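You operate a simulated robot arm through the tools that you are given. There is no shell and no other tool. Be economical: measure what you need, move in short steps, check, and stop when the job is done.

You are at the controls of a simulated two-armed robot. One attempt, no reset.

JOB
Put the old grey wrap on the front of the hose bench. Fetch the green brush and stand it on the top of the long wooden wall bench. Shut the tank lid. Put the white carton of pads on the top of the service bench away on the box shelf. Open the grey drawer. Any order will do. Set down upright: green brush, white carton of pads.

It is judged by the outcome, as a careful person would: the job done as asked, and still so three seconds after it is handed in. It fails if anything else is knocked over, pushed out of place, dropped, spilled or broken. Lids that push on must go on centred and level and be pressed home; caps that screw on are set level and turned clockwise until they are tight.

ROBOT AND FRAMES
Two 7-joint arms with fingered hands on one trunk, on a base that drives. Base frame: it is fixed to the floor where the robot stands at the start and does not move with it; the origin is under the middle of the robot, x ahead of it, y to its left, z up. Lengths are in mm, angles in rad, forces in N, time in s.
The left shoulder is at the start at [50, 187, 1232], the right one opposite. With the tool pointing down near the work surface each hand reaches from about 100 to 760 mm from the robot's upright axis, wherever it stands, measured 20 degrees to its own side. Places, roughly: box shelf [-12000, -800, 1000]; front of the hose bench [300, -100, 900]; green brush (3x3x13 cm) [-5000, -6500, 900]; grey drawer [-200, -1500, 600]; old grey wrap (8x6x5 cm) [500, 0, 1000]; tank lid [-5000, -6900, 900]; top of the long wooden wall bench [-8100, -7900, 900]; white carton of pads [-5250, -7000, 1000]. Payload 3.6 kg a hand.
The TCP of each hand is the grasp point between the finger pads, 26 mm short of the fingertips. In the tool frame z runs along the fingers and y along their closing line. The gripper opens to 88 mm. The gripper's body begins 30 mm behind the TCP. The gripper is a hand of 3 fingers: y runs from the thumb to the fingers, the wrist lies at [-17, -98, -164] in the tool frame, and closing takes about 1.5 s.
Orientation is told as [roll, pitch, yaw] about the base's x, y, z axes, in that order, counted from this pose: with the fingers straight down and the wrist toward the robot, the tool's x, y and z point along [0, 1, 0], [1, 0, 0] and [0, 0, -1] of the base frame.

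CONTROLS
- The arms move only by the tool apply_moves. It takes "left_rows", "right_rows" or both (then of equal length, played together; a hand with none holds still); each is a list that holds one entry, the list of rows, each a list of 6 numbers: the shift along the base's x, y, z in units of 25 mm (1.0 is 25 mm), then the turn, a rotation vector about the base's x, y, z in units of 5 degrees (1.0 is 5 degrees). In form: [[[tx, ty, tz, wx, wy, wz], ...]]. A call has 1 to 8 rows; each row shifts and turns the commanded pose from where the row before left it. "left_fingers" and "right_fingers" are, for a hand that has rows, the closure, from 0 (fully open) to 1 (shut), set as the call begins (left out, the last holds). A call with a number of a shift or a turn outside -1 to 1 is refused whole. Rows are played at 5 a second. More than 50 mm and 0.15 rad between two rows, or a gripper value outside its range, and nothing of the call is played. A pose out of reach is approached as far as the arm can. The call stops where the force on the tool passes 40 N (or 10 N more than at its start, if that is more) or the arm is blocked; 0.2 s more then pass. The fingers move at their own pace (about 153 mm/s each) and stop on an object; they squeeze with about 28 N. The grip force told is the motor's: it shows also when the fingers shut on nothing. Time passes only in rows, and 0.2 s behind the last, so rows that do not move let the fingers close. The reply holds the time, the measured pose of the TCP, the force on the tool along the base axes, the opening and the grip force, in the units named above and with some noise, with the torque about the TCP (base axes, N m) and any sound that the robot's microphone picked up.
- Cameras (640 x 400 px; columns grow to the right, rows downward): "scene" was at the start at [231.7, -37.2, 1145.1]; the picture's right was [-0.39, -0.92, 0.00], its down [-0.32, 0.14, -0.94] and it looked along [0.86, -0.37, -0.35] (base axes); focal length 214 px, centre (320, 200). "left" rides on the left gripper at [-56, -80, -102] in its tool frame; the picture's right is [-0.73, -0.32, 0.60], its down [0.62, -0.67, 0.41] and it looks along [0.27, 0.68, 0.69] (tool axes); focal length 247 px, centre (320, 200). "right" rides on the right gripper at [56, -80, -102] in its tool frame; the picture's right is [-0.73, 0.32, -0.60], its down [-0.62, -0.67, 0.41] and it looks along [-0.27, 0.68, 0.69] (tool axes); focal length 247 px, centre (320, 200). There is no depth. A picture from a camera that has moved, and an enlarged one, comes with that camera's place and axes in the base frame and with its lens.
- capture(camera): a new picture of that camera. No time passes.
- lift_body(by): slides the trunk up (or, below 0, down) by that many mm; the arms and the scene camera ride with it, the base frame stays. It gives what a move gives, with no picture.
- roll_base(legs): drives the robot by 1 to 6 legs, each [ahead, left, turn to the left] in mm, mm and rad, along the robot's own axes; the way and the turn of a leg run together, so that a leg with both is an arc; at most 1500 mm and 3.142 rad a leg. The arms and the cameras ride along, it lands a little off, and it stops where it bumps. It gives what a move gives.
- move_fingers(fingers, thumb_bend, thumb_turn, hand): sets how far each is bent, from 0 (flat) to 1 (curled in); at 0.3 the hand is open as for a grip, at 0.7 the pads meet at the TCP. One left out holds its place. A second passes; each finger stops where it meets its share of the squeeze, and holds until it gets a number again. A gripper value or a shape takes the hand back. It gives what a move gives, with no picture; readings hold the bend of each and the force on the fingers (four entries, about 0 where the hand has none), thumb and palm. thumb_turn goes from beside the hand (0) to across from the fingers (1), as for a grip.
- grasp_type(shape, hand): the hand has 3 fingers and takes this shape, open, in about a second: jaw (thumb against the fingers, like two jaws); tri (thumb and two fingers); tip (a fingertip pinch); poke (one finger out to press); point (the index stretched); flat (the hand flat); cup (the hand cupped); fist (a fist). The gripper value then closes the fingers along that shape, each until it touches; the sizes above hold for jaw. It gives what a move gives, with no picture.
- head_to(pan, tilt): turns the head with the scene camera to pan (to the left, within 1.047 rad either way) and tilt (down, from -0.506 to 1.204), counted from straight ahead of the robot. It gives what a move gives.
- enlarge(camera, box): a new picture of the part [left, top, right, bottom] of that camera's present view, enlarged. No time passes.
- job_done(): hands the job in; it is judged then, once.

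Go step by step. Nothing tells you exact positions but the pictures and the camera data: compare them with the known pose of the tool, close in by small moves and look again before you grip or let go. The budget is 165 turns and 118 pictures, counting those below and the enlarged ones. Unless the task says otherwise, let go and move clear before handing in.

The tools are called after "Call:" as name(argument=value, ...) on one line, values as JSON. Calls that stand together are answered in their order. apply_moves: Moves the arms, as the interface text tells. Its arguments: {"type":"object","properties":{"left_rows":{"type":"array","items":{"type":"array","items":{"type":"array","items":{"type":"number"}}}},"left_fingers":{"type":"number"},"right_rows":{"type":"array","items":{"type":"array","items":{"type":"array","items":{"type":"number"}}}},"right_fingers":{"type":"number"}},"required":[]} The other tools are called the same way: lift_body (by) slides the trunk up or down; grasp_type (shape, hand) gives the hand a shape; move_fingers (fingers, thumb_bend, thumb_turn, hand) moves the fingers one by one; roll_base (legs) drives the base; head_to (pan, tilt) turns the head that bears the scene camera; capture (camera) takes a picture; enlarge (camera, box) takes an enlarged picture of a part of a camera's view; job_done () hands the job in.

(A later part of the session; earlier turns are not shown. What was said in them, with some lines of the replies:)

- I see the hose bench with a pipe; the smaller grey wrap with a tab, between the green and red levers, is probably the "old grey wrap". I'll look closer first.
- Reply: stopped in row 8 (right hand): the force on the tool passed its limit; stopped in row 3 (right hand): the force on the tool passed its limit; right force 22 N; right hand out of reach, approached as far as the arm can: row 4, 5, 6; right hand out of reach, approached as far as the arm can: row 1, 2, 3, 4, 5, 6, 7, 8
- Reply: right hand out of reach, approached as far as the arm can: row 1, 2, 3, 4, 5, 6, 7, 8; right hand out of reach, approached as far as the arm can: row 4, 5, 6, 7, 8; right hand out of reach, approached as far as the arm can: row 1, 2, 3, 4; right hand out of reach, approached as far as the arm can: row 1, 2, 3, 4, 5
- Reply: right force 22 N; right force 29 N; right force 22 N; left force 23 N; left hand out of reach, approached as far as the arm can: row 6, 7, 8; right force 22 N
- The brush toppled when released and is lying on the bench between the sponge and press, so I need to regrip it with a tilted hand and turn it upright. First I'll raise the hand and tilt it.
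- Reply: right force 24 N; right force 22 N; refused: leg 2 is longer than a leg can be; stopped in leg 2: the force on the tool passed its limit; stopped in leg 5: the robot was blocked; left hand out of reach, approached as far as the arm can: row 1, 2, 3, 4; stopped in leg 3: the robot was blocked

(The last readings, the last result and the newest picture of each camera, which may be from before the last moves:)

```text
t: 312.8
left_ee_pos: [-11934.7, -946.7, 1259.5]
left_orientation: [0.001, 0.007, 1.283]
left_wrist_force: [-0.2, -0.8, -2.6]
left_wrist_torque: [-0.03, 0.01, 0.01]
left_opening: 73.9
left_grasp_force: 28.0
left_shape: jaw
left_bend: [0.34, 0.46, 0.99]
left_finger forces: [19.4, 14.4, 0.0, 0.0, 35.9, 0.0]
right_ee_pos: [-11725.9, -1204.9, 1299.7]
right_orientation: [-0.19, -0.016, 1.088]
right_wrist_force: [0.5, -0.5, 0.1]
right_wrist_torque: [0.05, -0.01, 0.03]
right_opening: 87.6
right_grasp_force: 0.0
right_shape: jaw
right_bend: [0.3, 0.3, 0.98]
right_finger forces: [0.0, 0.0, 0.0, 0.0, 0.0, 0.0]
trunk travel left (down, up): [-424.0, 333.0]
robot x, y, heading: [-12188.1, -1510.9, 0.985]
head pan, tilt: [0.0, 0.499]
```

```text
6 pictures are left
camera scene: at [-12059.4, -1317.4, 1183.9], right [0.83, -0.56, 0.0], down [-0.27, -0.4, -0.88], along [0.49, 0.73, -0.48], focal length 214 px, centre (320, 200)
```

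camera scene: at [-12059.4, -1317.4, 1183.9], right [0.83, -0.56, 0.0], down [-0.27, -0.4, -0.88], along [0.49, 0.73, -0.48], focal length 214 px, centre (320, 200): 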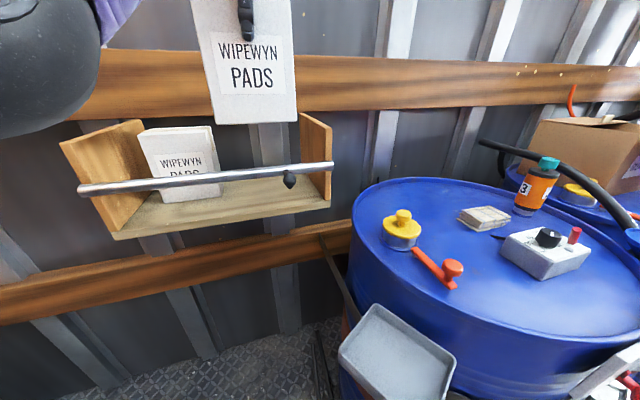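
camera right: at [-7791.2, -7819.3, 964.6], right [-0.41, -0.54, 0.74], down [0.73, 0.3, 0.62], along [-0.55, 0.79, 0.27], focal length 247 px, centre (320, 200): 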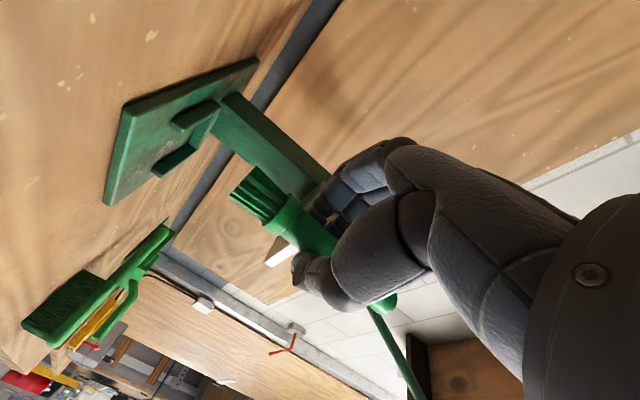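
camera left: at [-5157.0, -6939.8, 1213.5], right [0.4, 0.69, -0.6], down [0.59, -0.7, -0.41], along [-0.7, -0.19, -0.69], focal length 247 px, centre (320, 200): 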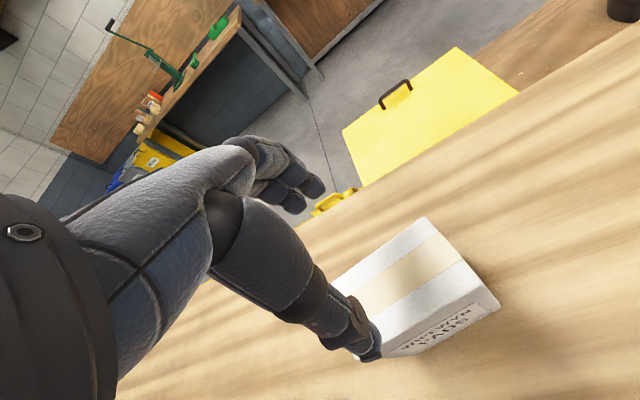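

Call:
apply_moves(left_rows=[[[0.33, 0.75, 0, 0, 0, 0], [0.33, 0.75, 0, 0, 0, 0], [0.33, 0.75, 0, 0, 0, 0], [0.33, 0.75, 0, 0, 0, 0], [0, 0, -1, 0, 0, 0], [0, 0, -0.5, 0, 0, 0]]])

Call:
capture(camera="scene")

```text
t: 314.2
left_ee_pos: [-11903.9, -871.6, 1224.4]
left_orientation: [-0.003, 0.007, 1.284]
left_wrist_force: [-0.4, -0.7, -3.5]
left_wrist_torque: [0.01, 0.03, 0.0]
left_opening: 73.7
left_grasp_force: 27.8
left_shape: jaw
left_bend: [0.34, 0.46, 0.99]
left_finger forces: [19.3, 14.4, 0.1, 0.0, 35.9, 0.1]
right_ee_pos: [-11725.5, -1204.1, 1299.9]
right_orientation: [-0.191, -0.016, 1.09]
right_wrist_force: [0.0, 0.2, -0.2]
right_wrist_torque: [0.01, 0.0, -0.01]
right_opening: 88.0
right_grasp_force: 0.1
right_shape: jaw
right_bend: [0.3, 0.3, 0.98]
right_finger forces: [0.0, 0.0, 0.1, 0.0, 0.0, 0.0]
trunk travel left (down, up): [-424.0, 333.0]
robot x, y, heading: [-12186.4, -1515.0, 0.982]
head pan, tilt: [0.0, 0.499]
```

```text
5 pictures are left
camera scene: at [-12059.6, -1317.3, 1183.8], right [0.83, -0.55, 0.0], down [-0.27, -0.4, -0.88], along [0.49, 0.73, -0.48], focal length 214 px, centre (320, 200)
```

scene: 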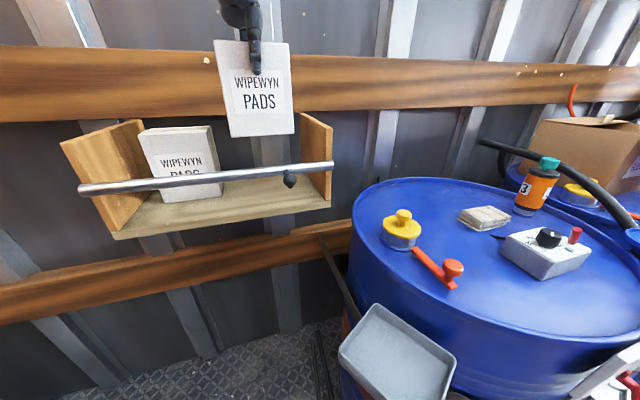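

Call:
apply_moves(left_rows=[[[0, 0, -0.9, 0, 0, 0], [0, 0, -0.9, 0, 0, 0], [0, 0, -0.9, 0, 0, 0], [0, 0, -0.9, 0, 0, 0], [0, 0, -0.7, 0, 0, 0]]])

Call:
apply_moves(left_rows=[[[0, 0, -0.25, 0, 0, 0], [0, 0, -0.25, 0, 0, 0], [0, 0, -0.2, 0, 0, 0], [0, 0, -0.2, 0, 0, 0], [0, 0, -0.15, 0, 0, 0]]])

```text
t: 315.4
left_ee_pos: [-11903.7, -872.1, 1115.8]
left_orientation: [0.002, 0.006, 1.283]
left_wrist_force: [0.8, -0.7, -3.3]
left_wrist_torque: [-0.01, -0.01, 0.01]
left_opening: 73.9
left_grasp_force: 27.3
left_shape: jaw
left_bend: [0.34, 0.46, 0.99]
left_finger forces: [19.3, 14.3, 0.0, 0.0, 35.9, 0.1]
right_ee_pos: [-11724.5, -1204.7, 1299.7]
right_orientation: [-0.191, -0.015, 1.088]
right_wrist_force: [-0.6, 0.1, 0.3]
right_wrist_torque: [0.01, 0.0, 0.02]
right_opening: 87.7
right_grasp_force: 0.0
right_shape: jaw
right_bend: [0.3, 0.3, 0.98]
right_finger forces: [0.1, 0.0, 0.0, 0.1, 0.1, 0.0]
trunk travel left (down, up): [-424.0, 333.0]
robot x, y, heading: [-12186.8, -1509.7, 0.984]
head pan, tilt: [0.0, 0.499]
```

```text
t: 316.6
left_ee_pos: [-11904.1, -871.6, 1088.0]
left_orientation: [0.0, 0.01, 1.283]
left_wrist_force: [0.2, -0.7, -3.1]
left_wrist_torque: [-0.01, -0.03, 0.0]
left_opening: 73.8
left_grasp_force: 28.2
left_shape: jaw
left_bend: [0.34, 0.46, 0.99]
left_finger forces: [19.4, 14.2, 0.1, 0.0, 35.9, 0.0]
right_ee_pos: [-11725.3, -1205.1, 1299.3]
right_orientation: [-0.191, -0.015, 1.088]
right_wrist_force: [0.3, 0.1, -0.6]
right_wrist_torque: [0.03, 0.0, 0.01]
right_opening: 87.9
right_grasp_force: 0.1
right_shape: jaw
right_bend: [0.3, 0.3, 0.98]
right_finger forces: [0.0, 0.0, 0.0, 0.0, 0.0, 0.0]
trunk travel left (down, up): [-424.0, 333.0]
robot x, y, heading: [-12186.4, -1508.8, 0.983]
head pan, tilt: [0.0, 0.499]
```

Not touching yet (bottom estimated at about 958), so I continue in very small steps.

Call:
apply_moves(left_rows=[[[0, 0, -0.15, 0, 0, 0], [0, 0, -0.15, 0, 0, 0], [0, 0, -0.1, 0, 0, 0], [0, 0, -0.1, 0, 0, 0]]])

Call:
capture(camera="scene")

```text
t: 317.6
left_ee_pos: [-11902.9, -872.7, 1081.4]
left_orientation: [-0.003, -0.003, 1.282]
left_wrist_force: [-4.0, -3.5, 16.2]
left_wrist_torque: [0.14, -0.07, 0.05]
left_opening: 73.5
left_grasp_force: 27.9
left_shape: jaw
left_bend: [0.34, 0.46, 0.99]
left_finger forces: [19.6, 14.7, 0.0, 0.0, 43.5, 0.0]
right_ee_pos: [-11726.1, -1206.5, 1300.9]
right_orientation: [-0.191, -0.016, 1.09]
right_wrist_force: [0.4, 0.5, 0.3]
right_wrist_torque: [0.03, 0.03, 0.0]
right_opening: 87.9
right_grasp_force: 0.0
right_shape: jaw
right_bend: [0.3, 0.3, 0.98]
right_finger forces: [0.0, 0.0, 0.0, 0.0, 0.0, 0.0]
trunk travel left (down, up): [-424.0, 333.0]
robot x, y, heading: [-12190.2, -1510.9, 0.984]
head pan, tilt: [0.0, 0.499]
```

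```text
4 pictures are left
camera scene: at [-12060.8, -1319.4, 1184.6], right [0.83, -0.55, 0.0], down [-0.26, -0.4, -0.88], along [0.49, 0.73, -0.48], focal length 214 px, centre (320, 200)
```

scene: 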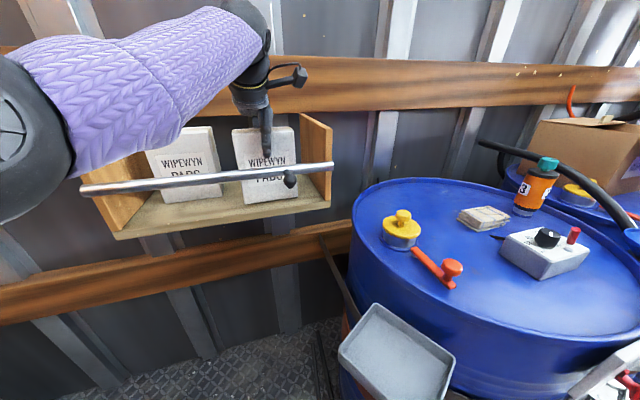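

Call:
apply_moves(left_rows=[[[0, 0, 0.12, 0, 0, 0], [0, 0, 0.06, 0, 0, 0], [0, 0, 0, 0, 0, 0]]])

```text
t: 318.4
left_ee_pos: [-11902.7, -872.0, 1081.1]
left_orientation: [-0.001, 0.005, 1.284]
left_wrist_force: [-4.0, 0.2, 10.7]
left_wrist_torque: [0.4, -0.16, 0.06]
left_opening: 73.6
left_grasp_force: 27.9
left_shape: jaw
left_bend: [0.33, 0.46, 0.99]
left_finger forces: [19.8, 14.7, 0.0, 0.0, 39.0, 0.0]
right_ee_pos: [-11726.1, -1206.5, 1300.3]
right_orientation: [-0.191, -0.017, 1.089]
right_wrist_force: [-0.3, 0.0, -0.9]
right_wrist_torque: [0.0, 0.05, 0.04]
right_opening: 88.0
right_grasp_force: 0.0
right_shape: jaw
right_bend: [0.3, 0.3, 0.98]
right_finger forces: [0.0, 0.0, 0.0, 0.0, 0.1, 0.1]
trunk travel left (down, up): [-424.0, 333.0]
robot x, y, heading: [-12187.6, -1507.4, 0.982]
head pan, tilt: [0.0, 0.499]
```

Call:
apply_moves(left_rows=[[[0, 0, 0.08, 0, 0, 0], [0, 0, 0, 0, 0, 0]]])

Call:
apply_moves(left_rows=[[[0, 0, 0, 0, 0, 0], [0, 0, 0, 0, 0, 0], [0, 0, 0, 0, 0, 0], [0, 0, 0, 0, 0, 0], [0, 0, 0, 0, 0, 0], [0, 0, 0, 0, 0, 0]]], left_fingers=0)

Call:
apply_moves(left_rows=[[[0, 0, 0.3, 0, 0, 0], [0, 0, 0.4, 0, 0, 0], [0, 0, 0.6, 0, 0, 0], [0, 0, 0.8, 0, 0, 0], [0, 0, 0.9, 0, 0, 0]]])

Call:
capture(camera="scene")

```text
t: 319.0
left_ee_pos: [-11903.2, -870.2, 1082.7]
left_orientation: [0.0, 0.01, 1.282]
left_wrist_force: [-2.4, 1.1, 5.0]
left_wrist_torque: [0.27, -0.14, 0.05]
left_opening: 73.7
left_grasp_force: 28.2
left_shape: jaw
left_bend: [0.33, 0.46, 0.99]
left_finger forces: [19.9, 14.4, 0.0, 0.1, 37.3, 0.0]
right_ee_pos: [-11726.0, -1206.1, 1299.3]
right_orientation: [-0.188, -0.017, 1.091]
right_wrist_force: [0.1, 0.8, -0.8]
right_wrist_torque: [0.05, 0.01, 0.01]
right_opening: 87.8
right_grasp_force: 0.1
right_shape: jaw
right_bend: [0.3, 0.3, 0.98]
right_finger forces: [0.0, 0.0, 0.0, 0.0, 0.0, 0.0]
trunk travel left (down, up): [-424.0, 333.0]
robot x, y, heading: [-12183.1, -1510.8, 0.983]
head pan, tilt: [0.0, 0.499]
```

```text
t: 320.4
left_ee_pos: [-11901.8, -872.0, 1082.0]
left_orientation: [-0.001, 0.009, 1.283]
left_wrist_force: [0.3, -0.8, 0.9]
left_wrist_torque: [-0.05, 0.0, 0.01]
left_opening: 87.8
left_grasp_force: 0.0
left_shape: jaw
left_bend: [0.3, 0.3, 0.98]
left_finger forces: [0.1, 0.0, 0.0, 0.0, 0.8, 0.1]
right_ee_pos: [-11725.6, -1206.0, 1299.2]
right_orientation: [-0.19, -0.017, 1.088]
right_wrist_force: [-0.3, -0.1, -0.4]
right_wrist_torque: [-0.01, -0.02, -0.01]
right_opening: 87.6
right_grasp_force: 0.0
right_shape: jaw
right_bend: [0.3, 0.3, 0.98]
right_finger forces: [0.0, 0.0, 0.1, 0.0, 0.0, 0.0]
trunk travel left (down, up): [-424.0, 333.0]
robot x, y, heading: [-12185.8, -1510.6, 0.98]
head pan, tilt: [0.0, 0.499]
```

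```text
t: 321.6
left_ee_pos: [-11899.6, -870.6, 1157.3]
left_orientation: [0.002, 0.007, 1.283]
left_wrist_force: [0.7, -0.6, 0.3]
left_wrist_torque: [0.01, 0.0, -0.02]
left_opening: 87.9
left_grasp_force: 0.0
left_shape: jaw
left_bend: [0.3, 0.3, 0.98]
left_finger forces: [0.0, 0.0, 0.0, 0.0, 0.1, 0.0]
right_ee_pos: [-11724.5, -1206.6, 1299.6]
right_orientation: [-0.191, -0.017, 1.09]
right_wrist_force: [-0.7, 0.2, 0.5]
right_wrist_torque: [0.01, 0.0, -0.01]
right_opening: 87.8
right_grasp_force: 0.1
right_shape: jaw
right_bend: [0.3, 0.3, 0.98]
right_finger forces: [0.0, 0.0, 0.0, 0.0, 0.1, 0.1]
trunk travel left (down, up): [-424.0, 333.0]
robot x, y, heading: [-12187.6, -1510.4, 0.984]
head pan, tilt: [0.0, 0.499]
```

```text
3 pictures are left
camera scene: at [-12059.6, -1317.8, 1183.9], right [0.83, -0.55, 0.0], down [-0.27, -0.4, -0.88], along [0.49, 0.73, -0.48], focal length 214 px, centre (320, 200)
```

scene: 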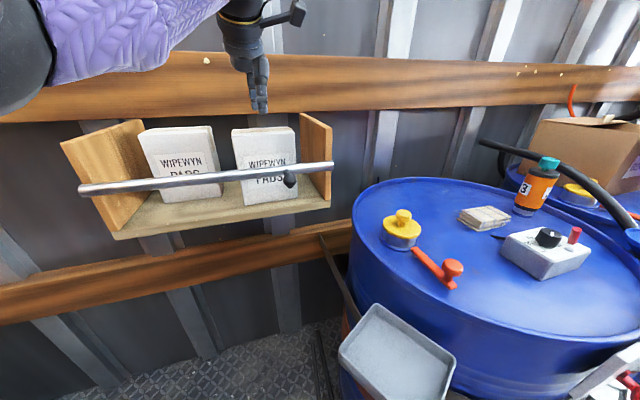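

Call:
apply_moves(left_rows=[[[0, 0, 0.9, 0, 0, 0], [0, 0, 0.9, 0, 0, 0], [0, 0, 0.5, 0, 0, 0]]])

Call:
roll_base(legs=[[-150, 0, 0]])

Call:
capture(camera="scene")

```text
t: 322.4
left_ee_pos: [-11903.1, -871.5, 1218.2]
left_orientation: [0.0, 0.006, 1.282]
left_wrist_force: [0.6, 0.0, 0.6]
left_wrist_torque: [-0.03, 0.01, 0.03]
left_opening: 88.2
left_grasp_force: 0.1
left_shape: jaw
left_bend: [0.3, 0.3, 0.98]
left_finger forces: [0.0, 0.0, 0.0, 0.0, 0.1, 0.1]
right_ee_pos: [-11725.7, -1206.1, 1300.1]
right_orientation: [-0.189, -0.016, 1.089]
right_wrist_force: [0.8, 1.3, -0.2]
right_wrist_torque: [-0.03, 0.02, 0.02]
right_opening: 87.7
right_grasp_force: 0.0
right_shape: jaw
right_bend: [0.3, 0.3, 0.98]
right_finger forces: [0.1, 0.0, 0.0, 0.1, 0.1, 0.0]
trunk travel left (down, up): [-424.0, 333.0]
robot x, y, heading: [-12189.6, -1512.7, 0.981]
head pan, tilt: [0.0, 0.499]
```

```text
t: 323.7
left_ee_pos: [-11983.6, -995.3, 1219.1]
left_orientation: [0.0, 0.003, 1.281]
left_wrist_force: [-0.2, -0.8, 0.0]
left_wrist_torque: [-0.02, -0.02, 0.0]
left_opening: 87.9
left_grasp_force: 0.1
left_shape: jaw
left_bend: [0.3, 0.3, 0.98]
left_finger forces: [0.0, 0.1, 0.1, 0.0, 0.0, 0.0]
right_ee_pos: [-11807.9, -1330.8, 1298.7]
right_orientation: [-0.191, -0.017, 1.089]
right_wrist_force: [-0.8, -0.1, 0.0]
right_wrist_torque: [0.02, -0.02, -0.01]
right_opening: 87.7
right_grasp_force: 0.0
right_shape: jaw
right_bend: [0.3, 0.3, 0.98]
right_finger forces: [0.0, 0.0, 0.1, 0.0, 0.1, 0.1]
trunk travel left (down, up): [-424.0, 333.0]
robot x, y, heading: [-12269.2, -1629.5, 0.978]
head pan, tilt: [0.0, 0.499]
```

```text
2 pictures are left
camera scene: at [-12142.3, -1442.0, 1184.3], right [0.83, -0.56, 0.0], down [-0.27, -0.4, -0.88], along [0.49, 0.73, -0.48], focal length 214 px, centre (320, 200)
```

scene: 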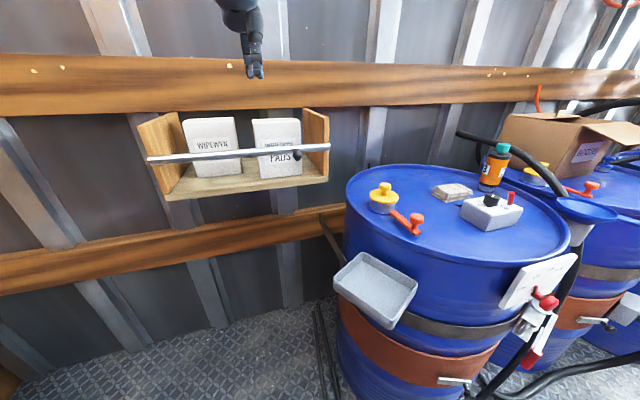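

Both cartons stand upright behind the bar on the box shelf. The wrap, drawer, lid and brush are done too, so I'm handing in.

Call:
job_done()

```text
The job is handed in.
```

I finished all five tasks and handed the job in, with some contacts and one drop along the way:
- **Wrap:** the old grey wrap is on the front of the hose bench.
- **Drawer:** the grey drawer is open by about 290 mm.
- **Tank lid:** the lid is slid shut against its stop.
- **Brush:** it fell over on the long wooden wall bench when I first let go. I picked it up and stood it upright there, about 40 mm from the front edge.
- **Carton:** the white carton of pads stands upright on the box shelf, behind the bar and next to the one already there.
- **Contacts on the way:** the carton bumped a grey cabinet while I was carrying it. The base was also blocked twice, once beside the green cart and once near the box shelf. I didn't check afterwards whether the cart or anything else moved.
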